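You operate a simulated robot arm through the tools that you are given. There is no shell and no other tool. Be economical: measure what you need, move in short steps, check, and stop when the job is done.

Carry out the task below with a simulated robot arm. There is one attempt and no reset: what you move stays moved.

TASK
Pull the slide saddle open.

It is judged by the outcome, as a careful person would: the job done as asked, and still so three seconds after it is handed in. It fails if anything else is knocked over, pushed out of place, dropped, spilled or broken.

THE ROBOT
A 7-joint arm with a two-finger parallel gripper, fixed in place. Base frame: the origin is at the foot of the arm, x ahead of it, y to its left, z up. Lengths are in m, angles in degrees, forces in N, time in s.
Its first joint turns from -66.0 to 66.0 degrees. Payload 2.6 kg.
Tool frame: the origin (TCP) lies between the finger pads and is the grasp point; the fingertips stand 0.03 m ahead of it; z points along the fingers, y is the line along which they close. The gripper opens to 0.094 m. The fingers are 0.028 m wide and 0.01 m thick; the gripper's body (0.05 by 0.096 m) begins 0.055 m behind the TCP.
Orientation is told as [roll, pitch, yaw] about the base's x, y, z axes, in that order, counted from this pose: with the fingers straight down and closing along the base's y, the tool's x points along the base's -x, its y along +y and its z along -z.

THE INTERFACE
- The arm moves only by the tool jog_arm. Its argument "series" is one flat list of numbers, 7 for each row, row after row: the shift along the tool's x, y, z in m, then the turn, a rotation vector about the tool's x, y, z in degrees, then the finger opening in m, from 0 to 0.094. In form: [x, y, z, rx, ry, rz, gripper, x, y, z, rx, ry, rz, gripper, ...]. A call has 1 to 20 rows; each row is the pose to reach, as a shift and turn from the pose commanded when the call began, along the tool's axes at that moment. A row lasts 0.2 s, in which the tool goes at most 0.05 m and 8.6 degrees; a call with a longer step from one row to the next is refused whole, and so is a gripper value outside its range. A pose out of reach is approached as far as the arm can. The call stops where the force on the tool passes 40 N (or 10 N more than at its start, if that is more) or the arm is blocked; 0.2 s more then pass. The fingers move at their own pace (about 0.072 m/s each) and stop on an object; they squeeze with about 35 N. The grip force told is the motor's: it shows also when the fingers shut on nothing. Time passes only in rows, and 0.2 s behind the last, so rows that repeat a pose let the fingers close. It gives the time, the measured TCP pose, the force on the tool (base axes), the opening and the grip force at its end, in the units of the frame above (readings bear some noise), and new pictures: "views" is both (left out), scene, wrist or none.
- Cameras (640 x 400 px; columns grow to the right, rows downward): "scene" is fixed at [0.0363, 0.421, 0.5921]; the picture's right is [-0.84, -0.54, 0.00], its down [-0.20, 0.31, -0.93] and it looks along [0.50, -0.79, -0.36] (base axes); focal length 318 px, centre (320, 200). "wrist" rides on the gripper at [-0.037, 0, -0.058] in the tool frame; the picture's right is [0.00, -1.00, 0.00], its down [0.97, 0.00, -0.24] and it looks along [0.24, 0.00, 0.97] (tool axes); focal length 218 px, centre (320, 200).
- locate(camera, pixels): for up to 12 pixels [column, row] of the newest picture of that camera ("zoom" is the newest enlarged one), the place [x, y, z] in the base frame of the surface seen there, good to about 0.003 m, but the place of the scene camera against the robot may be out by one fixed shift of up to 0.012 m in any direction. No time passes.
- inspect(camera, box): a new picture of the part [left, top, right, bottom] of that camera's present view, enlarged. No time passes.
- hand_in(): hands the job in; it is judged then, once.

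Work in short steps. Measure before you move; look again where a grasp or a placing could have gone wrong, and mend it. You have 60 turns and 120 pictures in all, the two below and enlarged ones among them. Open the gripper and draw the arm clear of the work before you hand the job in, unless the task says otherwise; then end with one line.

The tools are called after "Request:" as name(argument=value, ...) on one line, values as JSON. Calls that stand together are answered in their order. jog_arm: Moves the arm, as the interface text tells. Its arguments: {"type":"object","properties":{"series":{"type":"array","items":{"type":"number"}},"views":{"type":"string","enum":["both","scene","wrist","none"]}},"required":["series"]} The other tools are called the same way: locate (camera, pixels) gives the place of the surface under pixels of a picture; inspect (camera, box) takes an enlarged picture of a part of a camera's view; hand_in () hands the job in.

At the start:

```text
time: 0.0
ee_pos: [0.4475, -0.1832, 0.2254]
tool_rot: [0.1, 0.0, -0.1]
contact_force: [-0.3, -0.3, -0.1]
grip_width: 0.0938
grasp_force: 0.1
```

scene: 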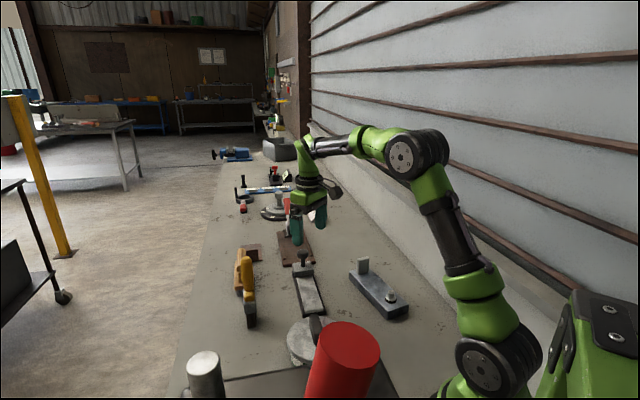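
wrist: 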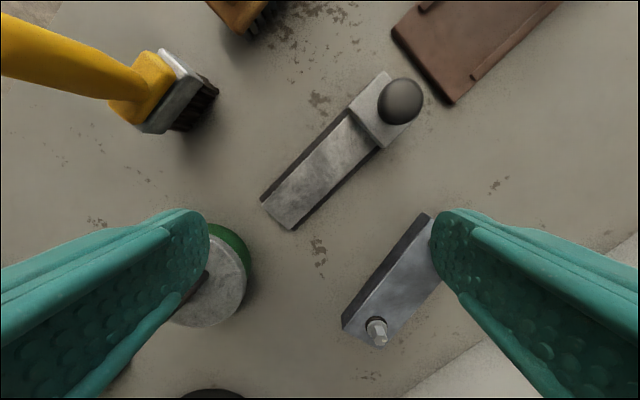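

The wrist view shows a rail with a saddle and a knob near (400,100), and another block with a bolt near (390,280). I'll enlarge both views.

Request:
inspect(camera="scene", box=[220, 190, 420, 340])

Request:
inspect(camera="wrist", box=[240, 40, 480, 240])

Request:
locate(camera="wrist", pixels=[[400, 98], [362, 112], [345, 150], [290, 205], [320, 205], [265, 197], [293, 230], [388, 72], [376, 150], [420, 50], [240, 200], [390, 280]])

```text
2.67 times, centred on (320, 265) of scene
```

zoom: 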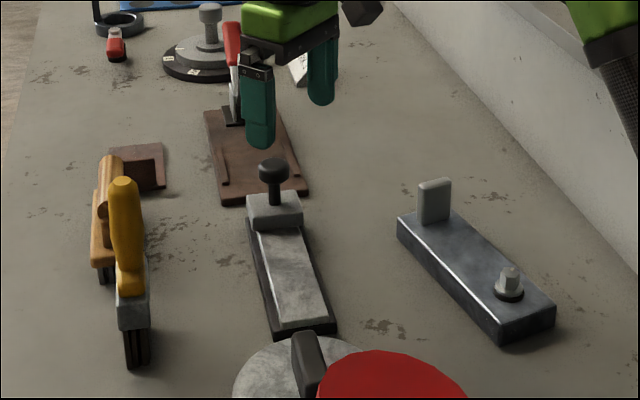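

```text
2.00 times, centred on (360, 140) of wrist
```

zoom: 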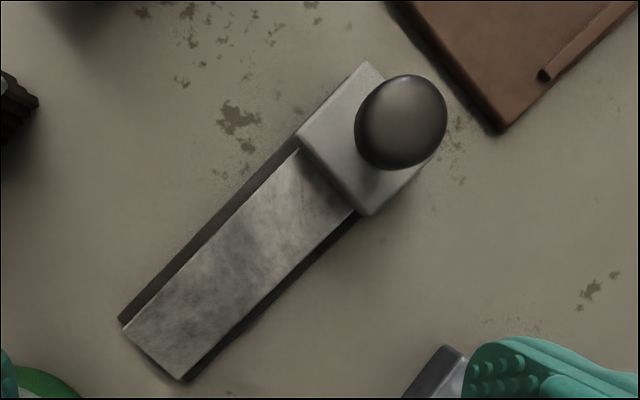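

```text
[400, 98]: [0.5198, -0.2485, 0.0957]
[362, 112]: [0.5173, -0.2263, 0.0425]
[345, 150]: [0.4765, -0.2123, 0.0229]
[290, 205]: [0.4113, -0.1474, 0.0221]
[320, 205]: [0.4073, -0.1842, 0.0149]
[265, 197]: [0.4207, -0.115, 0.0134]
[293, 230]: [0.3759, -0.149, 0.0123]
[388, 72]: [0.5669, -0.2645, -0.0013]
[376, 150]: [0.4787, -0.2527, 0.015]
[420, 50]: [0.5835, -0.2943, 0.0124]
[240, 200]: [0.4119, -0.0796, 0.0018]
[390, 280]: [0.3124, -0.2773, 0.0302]
```

The wrist heights look low against the table at 0.037, so I compare with the scene camera.

Request:
inspect(camera="scene", box=[220, 190, 420, 340])

Request:
locate(camera="zoom", pixels=[[273, 167], [273, 195], [258, 215], [285, 225], [262, 240], [300, 313], [270, 250], [277, 333], [335, 328], [370, 240], [220, 260], [280, 205]])

```text
2.67 times, centred on (320, 265) of scene
```

zoom: 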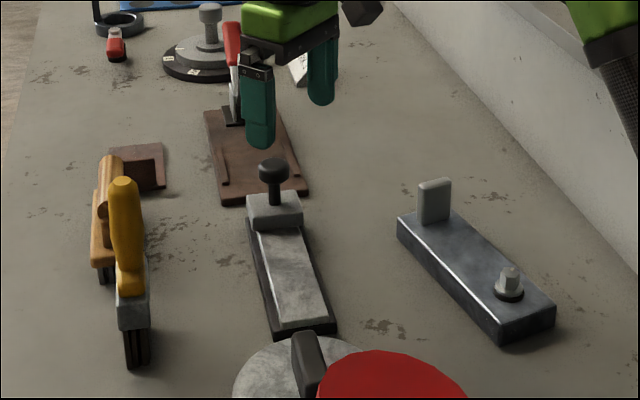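

```text
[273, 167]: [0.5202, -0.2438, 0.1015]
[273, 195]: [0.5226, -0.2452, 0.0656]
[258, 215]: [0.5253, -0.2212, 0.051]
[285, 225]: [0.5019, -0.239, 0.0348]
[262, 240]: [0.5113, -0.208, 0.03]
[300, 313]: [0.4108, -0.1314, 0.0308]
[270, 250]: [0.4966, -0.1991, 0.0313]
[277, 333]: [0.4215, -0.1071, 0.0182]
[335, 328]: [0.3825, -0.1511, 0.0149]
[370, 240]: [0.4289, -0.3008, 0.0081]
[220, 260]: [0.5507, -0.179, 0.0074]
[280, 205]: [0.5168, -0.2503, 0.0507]
```

Both cameras agree on the knob at about (0.520, -0.246), top z≈0.098, with the rail running along (-0.7, 0.7). I check the neighbouring toggle clamp's location before approaching.

Request:
locate(camera="zoom", pixels=[[230, 30], [235, 70], [235, 105], [235, 122], [222, 200], [307, 188], [300, 70], [205, 112], [209, 10], [255, 100], [432, 185], [122, 182]])

Request:
jog_arm(series=[-0.02, -0.015, 0, 0, 0, -8, 0.094, -0.04, -0.03, 0, 0, 0, -16, 0.094, -0.06, -0.05, 0, 0, 0, -24, 0.094, -0.07, -0.062, 0, 0, 0, -32, 0.094, -0.072, -0.063, 0, 0, 0, -40, 0.094, -0.072, -0.063, 0, 0, 0, -45, 0.094])

```text
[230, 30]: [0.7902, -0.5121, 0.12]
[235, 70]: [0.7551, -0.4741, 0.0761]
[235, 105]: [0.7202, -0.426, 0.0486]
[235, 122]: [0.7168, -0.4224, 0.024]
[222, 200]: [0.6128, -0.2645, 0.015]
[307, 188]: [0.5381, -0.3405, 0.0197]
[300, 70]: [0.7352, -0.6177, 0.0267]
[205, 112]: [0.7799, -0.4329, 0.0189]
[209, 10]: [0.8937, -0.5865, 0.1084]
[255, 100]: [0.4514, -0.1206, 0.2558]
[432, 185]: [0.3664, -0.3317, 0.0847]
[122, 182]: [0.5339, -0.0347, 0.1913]
```

```text
time: 1.4
ee_pos: [0.5188, -0.2463, 0.2247]
tool_rot: [0.0, -0.1, 45.1]
contact_force: [0.3, 0.4, -0.8]
grip_width: 0.0937
grasp_force: 0.1
```

scene: 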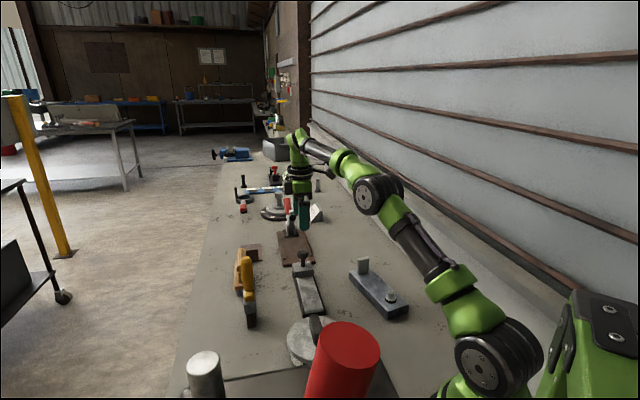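
wrist: 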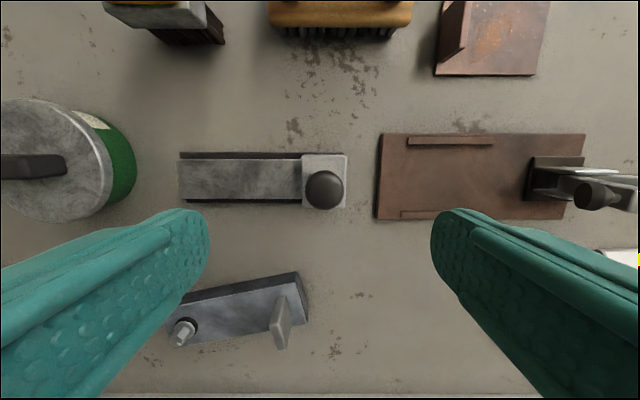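

The rail is now aligned with the tool's y (horizontal in the wrist view), with the knob at (325,190). I enlarge and locate it again.

Request:
inspect(camera="wrist", box=[160, 120, 400, 270])

Request:
locate(camera="wrist", pixels=[[325, 188], [310, 190], [340, 190], [325, 174], [325, 205], [310, 162], [342, 160], [300, 180], [185, 180], [240, 180], [362, 180], [240, 240]])

```text
2.67 times, centred on (280, 195) of wrist
```

zoom: 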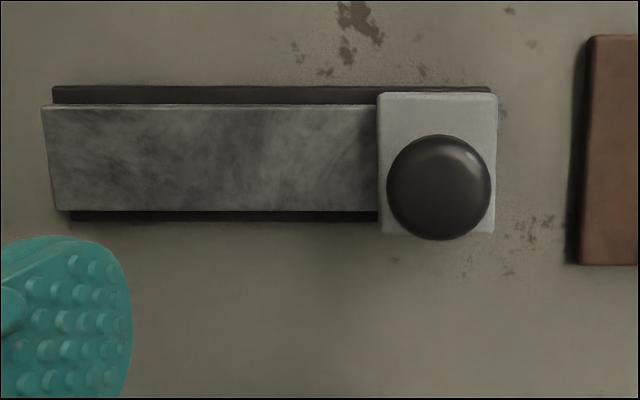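

```text
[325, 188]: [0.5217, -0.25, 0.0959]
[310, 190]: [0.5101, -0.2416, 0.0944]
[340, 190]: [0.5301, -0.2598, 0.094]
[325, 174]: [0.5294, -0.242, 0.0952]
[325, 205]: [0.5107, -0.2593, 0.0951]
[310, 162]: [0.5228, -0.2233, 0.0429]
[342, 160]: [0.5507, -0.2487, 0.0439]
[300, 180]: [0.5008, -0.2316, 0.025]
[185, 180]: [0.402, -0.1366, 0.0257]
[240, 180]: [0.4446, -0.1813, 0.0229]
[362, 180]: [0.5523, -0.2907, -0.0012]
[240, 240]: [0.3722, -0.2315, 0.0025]
```

Knob centre is (0.521, -0.250), top about 0.096, 28 mm wide. I descend so the knob sits between the open fingers, with tips about 15 mm above the saddle.

Request:
jog_arm(series=[0.0014, -0.004, 0.04, 0, 0, 0, 0.094, 0.0014, -0.004, 0.075, 0, 0, 0, 0.094, 0.0014, -0.004, 0.105, 0, 0, 0, 0.094, 0.0014, -0.004, 0.12, 0, 0, 0, 0.094, 0.0014, -0.004, 0.133, 0, 0, 0, 0.094])

```text
time: 2.6
ee_pos: [0.5192, -0.2508, 0.0917]
tool_rot: [0.0, 0.0, 45.1]
contact_force: [-0.2, -0.9, -0.5]
grip_width: 0.094
grasp_force: 0.2
```

scene: 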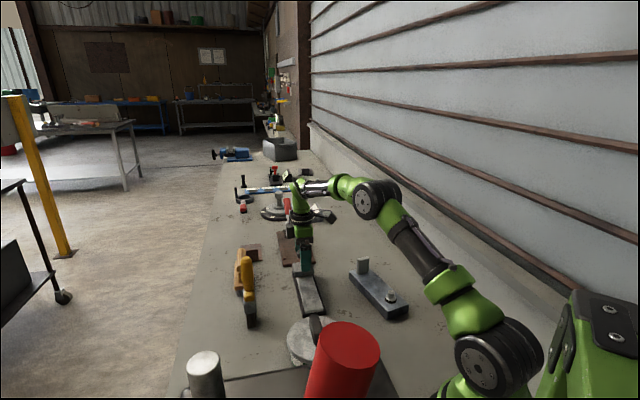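
wrist: 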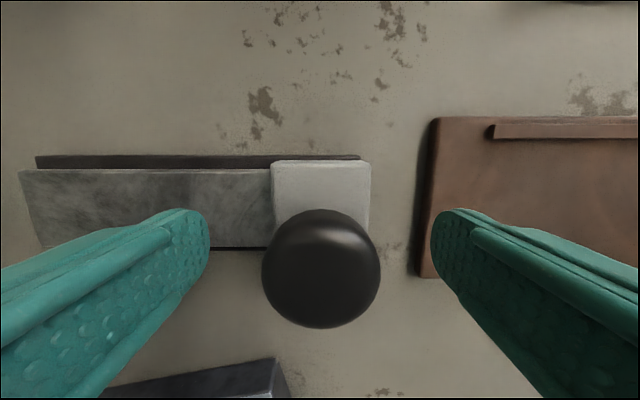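

The knob is centred between the fingers at (320,268), matching the TCP's projection. I close.

Request:
jog_arm(series=[0, 0, 0, 0, 0, 0, 0.05, 0, 0, 0, 0, 0, 0, 0.02, 0, 0, 0, 0, 0, 0, 0.01, 0, 0, 0, 0, 0, 0, 0.01])

```text
time: 3.6
ee_pos: [0.5201, -0.2512, 0.0913]
tool_rot: [0.0, 0.0, 44.8]
contact_force: [0.1, 0.4, -1.4]
grip_width: 0.0355
grasp_force: 45.0
```

scene: 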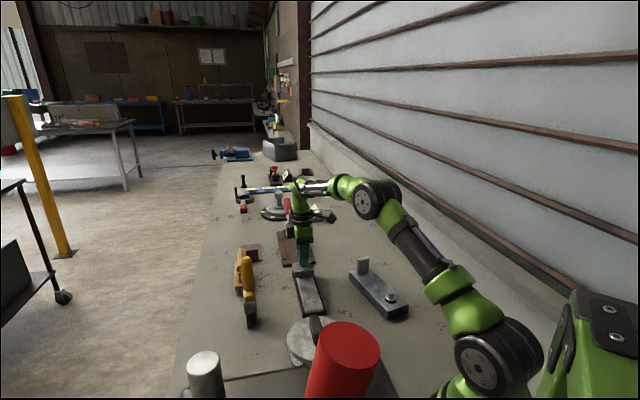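
wrist: 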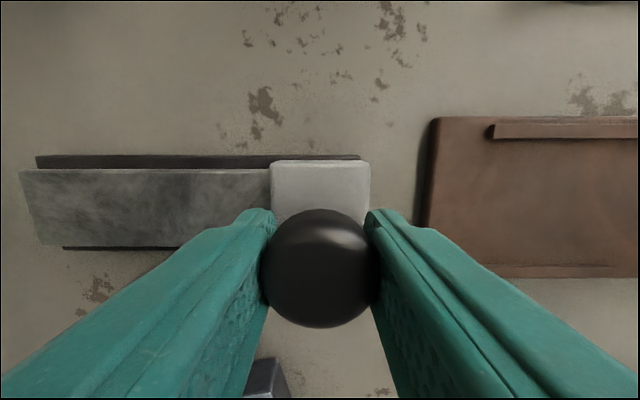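

The knob is gripped (35.5 mm). I pull gently a few mm along the rail toward its free length (tool +y).

Request:
jog_arm(series=[0, 0.003, 0, 0, 0, 0, 0.01, 0, 0.006, 0, 0, 0, 0, 0.01, 0, 0.009, 0, 0, 0, 0, 0.01, 0, 0.012, 0, 0, 0, 0, 0.01], views="wrist")

```text
time: 4.6
ee_pos: [0.512, -0.2411, 0.09]
tool_rot: [0.2, 0.0, 45.0]
contact_force: [2.7, -0.8, -12.3]
grip_width: 0.0356
grasp_force: 44.5
```

wrist: 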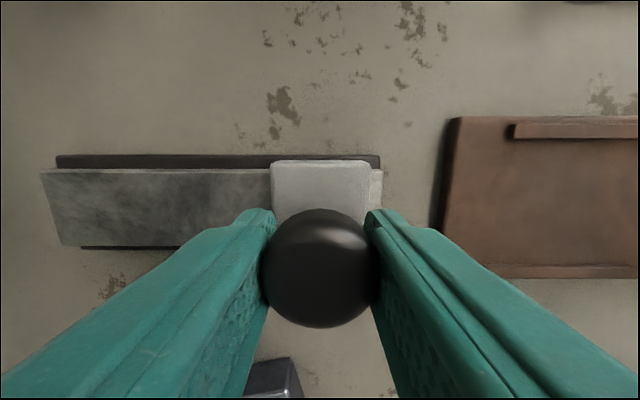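

The saddle slides (rail visible behind it) with a slight downward pull of 12 N; I follow slightly downward and continue.

Request:
jog_arm(series=[0, 0.004, 0.001, 0, 0, 0, 0.01, 0, 0.009, 0.001, 0, 0, 0, 0.01, 0, 0.014, 0.001, 0, 0, 0, 0.01, 0, 0.019, 0.001, 0, 0, 0, 0.01, 0, 0.024, 0.001, 0, 0, 0, 0.01], views="wrist")

```text
time: 5.8
ee_pos: [0.4955, -0.2264, 0.0902]
tool_rot: [0.1, 0.1, 44.8]
contact_force: [-4.6, -7.5, -17.5]
grip_width: 0.0355
grasp_force: 45.1
```

wrist: 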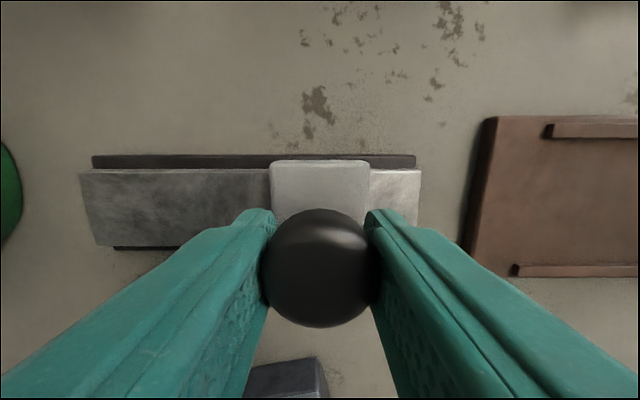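

Travel is 35 mm of commanded pull so far with side forces of ~9 N toward tool +x and 17 N down; I correct slightly and continue.

Request:
jog_arm(series=[0.001, 0.003, 0.0015, 0, 0, 0, 0.01, 0.001, 0.008, 0.0015, 0, 0, 0, 0.01, 0.0015, 0.013, 0.002, 0, 0, 0, 0.01, 0.0015, 0.018, 0.002, 0, 0, 0, 0.01, 0.0015, 0.023, 0.002, 0, 0, 0, 0.01], views="wrist")

```text
time: 7.0
ee_pos: [0.4788, -0.2101, 0.0908]
tool_rot: [-0.1, -0.1, 45.1]
contact_force: [1.6, -1.7, -1.4]
grip_width: 0.0358
grasp_force: 45.6
```

wrist: 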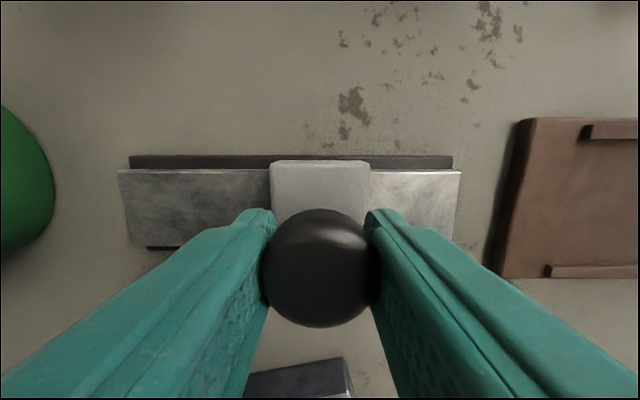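

Forces are low and the saddle is about midway. I continue.

Request:
jog_arm(series=[0.0002, 0.005, 0.0, 0, 0, 0, 0.01, 0.0005, 0.01, 0.0003, 0, 0, 0, 0.01, 0.0007, 0.015, 0.0005, 0, 0, 0, 0.01, 0.001, 0.02, 0.0007, 0, 0, 0, 0.01, 0.0012, 0.025, 0.001, 0, 0, 0, 0.01], views="both")

```text
time: 8.2
ee_pos: [0.4639, -0.1917, 0.0905]
tool_rot: [-0.2, -0.2, 45.2]
contact_force: [11.7, 8.5, 17.1]
grip_width: 0.0355
grasp_force: 44.7
```

scene: 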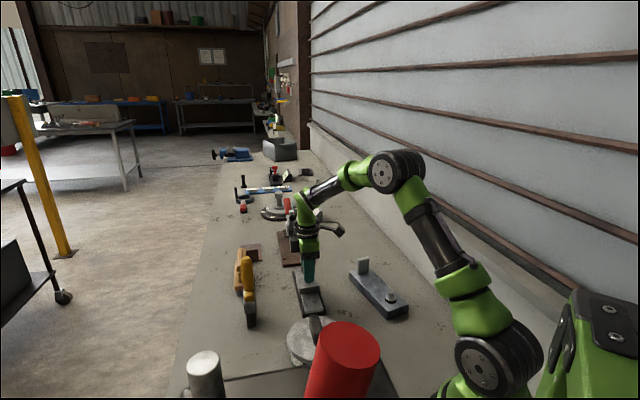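
wrist: 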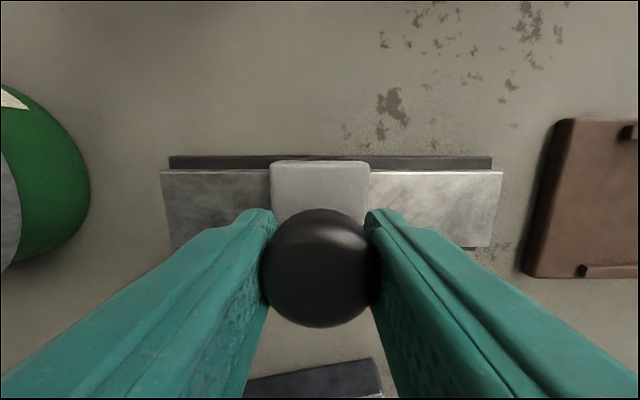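

Overcorrected (now +17 N up, 14 N toward -x); I'll back those off. First I check the green drum's location for clearance.

Request:
locate(camera="wrist", pixels=[[85, 180], [60, 130], [10, 180], [5, 200], [165, 200], [495, 200], [40, 250]])

Request:
inspect(camera="scene", box=[260, 190, 420, 390])

```text
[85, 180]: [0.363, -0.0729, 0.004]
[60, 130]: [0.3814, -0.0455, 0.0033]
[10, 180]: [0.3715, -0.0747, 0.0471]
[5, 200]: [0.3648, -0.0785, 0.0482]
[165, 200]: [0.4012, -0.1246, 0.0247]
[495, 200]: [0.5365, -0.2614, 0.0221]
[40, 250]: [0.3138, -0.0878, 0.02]
```

```text
2.00 times, centred on (340, 290) of scene
```

zoom: 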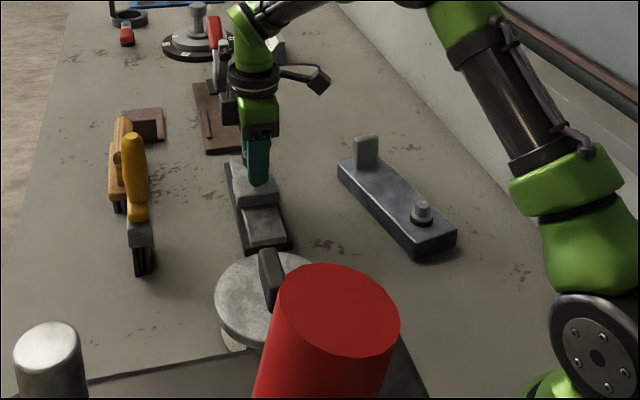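

The drum's near edge is ~60 mm beyond the rail end, so there's clearance. I continue with corrected x and z.

Request:
jog_arm(series=[-0.001, 0.002, -0.001, 0, 0, 0, 0.01, -0.0015, 0.007, -0.0015, 0, 0, 0, 0.01, -0.0015, 0.012, -0.0015, 0, 0, 0, 0.01, -0.0015, 0.017, -0.0015, 0, 0, 0, 0.01, -0.0015, 0.022, -0.0015, 0, 0, 0, 0.01], views="wrist")

```text
time: 9.4
ee_pos: [0.4471, -0.1774, 0.0899]
tool_rot: [-0.2, -0.1, 45.2]
contact_force: [15.4, 12.7, 15.1]
grip_width: 0.0355
grasp_force: 45.3
```

wrist: 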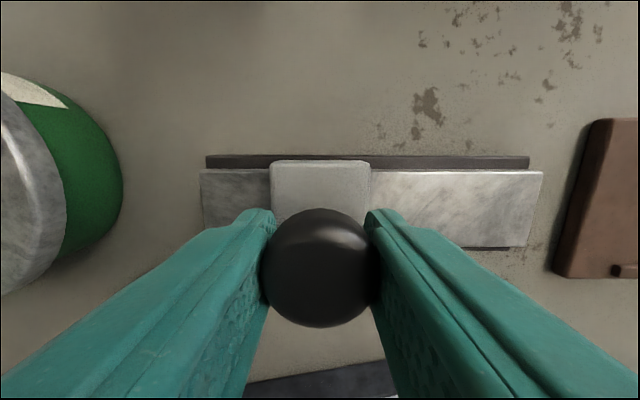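

Still 20 N toward tool -x; I correct further and continue toward the end.

Request:
jog_arm(series=[-0.0015, 0.001, -0.001, 0, 0, 0, 0.01, -0.0025, 0.005, -0.0015, 0, 0, 0, 0.01, -0.0028, 0.01, -0.0015, 0, 0, 0, 0.01, -0.003, 0.015, -0.0015, 0, 0, 0, 0.01], views="wrist")

```text
time: 10.4
ee_pos: [0.4348, -0.1657, 0.0906]
tool_rot: [0.0, 0.4, 44.8]
contact_force: [-5.0, -8.7, 11.3]
grip_width: 0.0359
grasp_force: 45.1
```

wrist: 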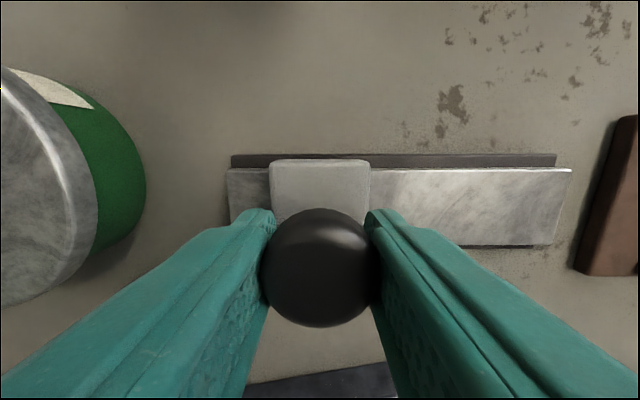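

About 23 mm of rail remains ahead of the saddle (228→270 px). I continue gently until flush or stopped.

Request:
jog_arm(series=[0.001, 0.003, -0.0005, 0, 0, 0, 0.01, 0.001, 0.007, -0.001, 0, 0, 0, 0.01, 0.001, 0.011, -0.001, 0, 0, 0, 0.01, 0.001, 0.014, -0.001, 0, 0, 0, 0.01], views="wrist")

```text
time: 11.4
ee_pos: [0.4236, -0.155, 0.091]
tool_rot: [0.1, 0.1, 45.0]
contact_force: [-4.7, -7.3, -7.6]
grip_width: 0.0358
grasp_force: 44.5
```

wrist: 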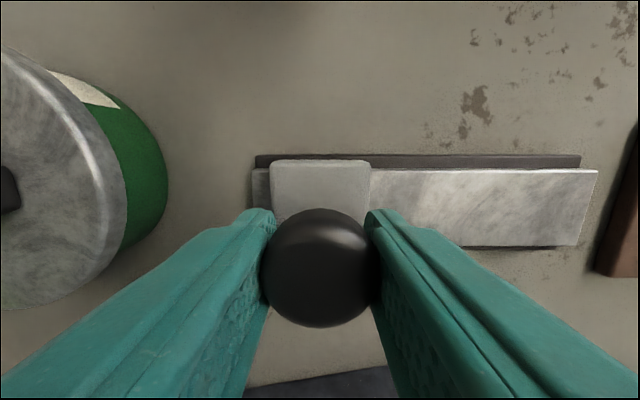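

About 8–10 mm remains. Small steps on, watching for the end stop.

Request:
jog_arm(series=[0.0007, 0.002, 0.0003, 0, 0, 0, 0.01, 0.0007, 0.004, 0.0004, 0, 0, 0, 0.01, 0.0007, 0.006, 0.0004, 0, 0, 0, 0.01], views="wrist")

```text
time: 12.2
ee_pos: [0.4209, -0.1523, 0.0902]
tool_rot: [0.0, 0.2, 45.0]
contact_force: [-5.9, -14.2, -15.4]
grip_width: 0.0355
grasp_force: 45.3
```

wrist: 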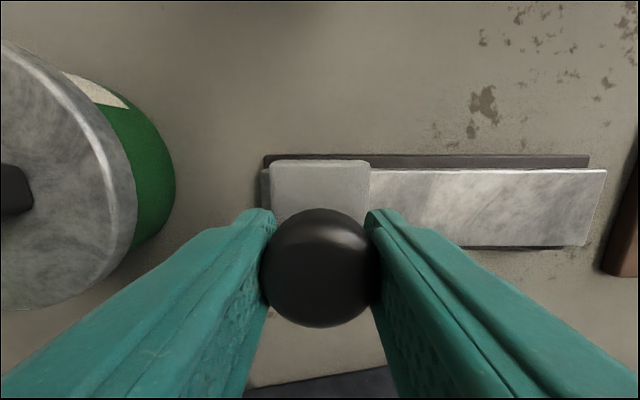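

Total travel is 140 mm, with resistance starting along the rail, which looks like the stop. I push 3 mm more to confirm.

Request:
jog_arm(series=[0.001, 0.0015, 0.0008, 0, 0, 0, 0.01, 0.001, 0.003, 0.0008, 0, 0, 0, 0.01, 0.001, 0.003, 0.0008, 0, 0, 0, 0.01], views="wrist")

```text
time: 13.0
ee_pos: [0.4211, -0.1518, 0.0913]
tool_rot: [-0.4, 0.0, 45.0]
contact_force: [20.2, -25.3, -22.5]
grip_width: 0.0357
grasp_force: 44.6
```

wrist: 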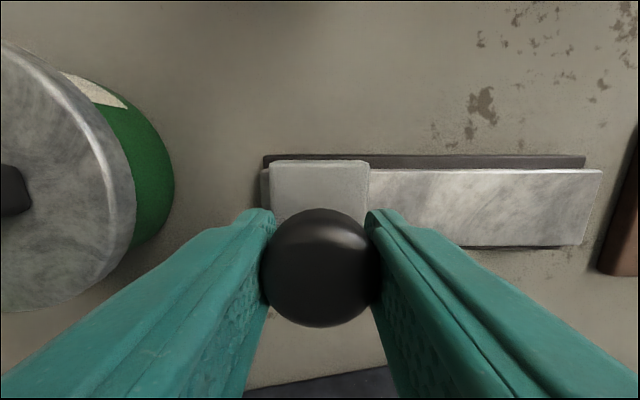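

The end stop is reached (32 N along the rail, no motion). I ease off the pull, then open the fingers.

Request:
jog_arm(series=[0, -0.002, 0, 0, 0, 0, 0.01, 0, -0.0035, 0, 0, 0, 0, 0.01, 0, -0.0035, 0, 0, 0, 0, 0.05, 0, -0.0035, 0, 0, 0, 0, 0.08, 0, -0.0035, 0, 0, 0, 0, 0.08, 0, -0.0035, 0, 0, 0, 0, 0.08], views="both")

```text
time: 14.4
ee_pos: [0.4211, -0.1518, 0.0912]
tool_rot: [0.0, 0.0, 45.0]
contact_force: [0.1, -0.1, -0.4]
grip_width: 0.08
grasp_force: 0.0
```

scene: 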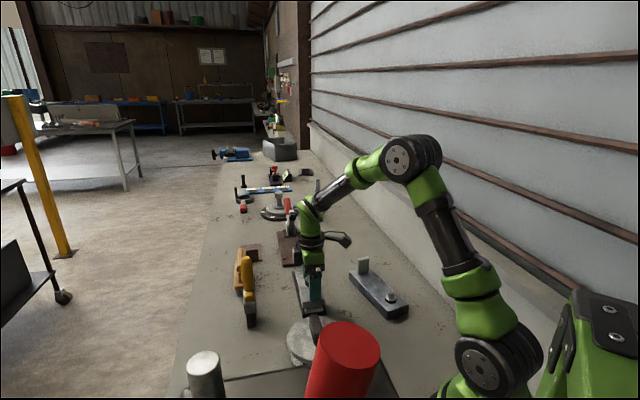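
wrist: 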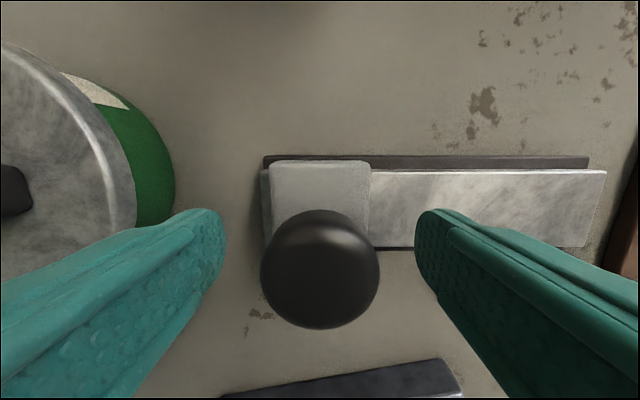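

The fingers are clear of the knob and the force is zero. I rise straight up.

Request:
jog_arm(series=[0, 0, -0.02, 0, 0, 0, 0.08, 0, 0, -0.05, 0, 0, 0, 0.08, 0, 0, -0.09, 0, 0, 0, 0.08, 0, 0, -0.13, 0, 0, 0, 0.08, 0, 0, -0.15, 0, 0, 0, 0.08, 0, 0, -0.15, 0, 0, 0, 0.08], views="both")

```text
time: 15.8
ee_pos: [0.4219, -0.1504, 0.24]
tool_rot: [0.0, 0.0, 45.0]
contact_force: [1.3, 0.0, -0.7]
grip_width: 0.0798
grasp_force: 0.0
```

scene: 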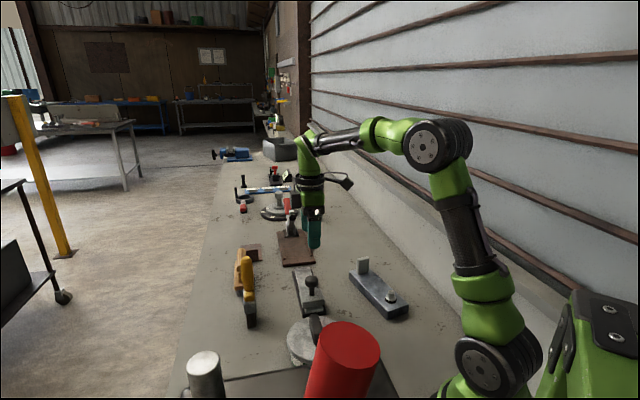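
wrist: 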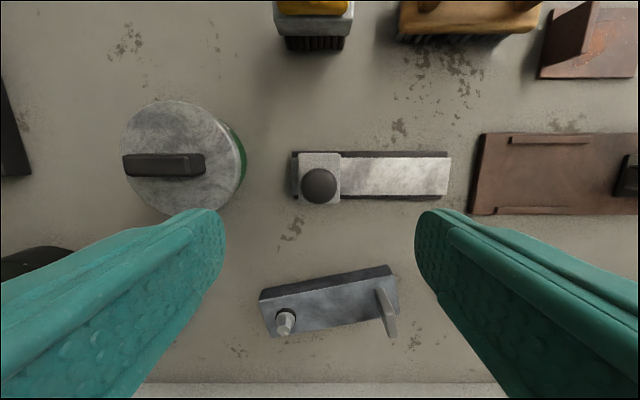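

The saddle stays at the open end of the rail, everything else is in place, and the arm is clear.

Request:
hand_in()

```text
The job is handed in.
```

I pulled the slide saddle about 140 mm along its rail to the end stop. It stayed there after release, nothing else was moved, and the arm was clear with the gripper open when I handed the job in.
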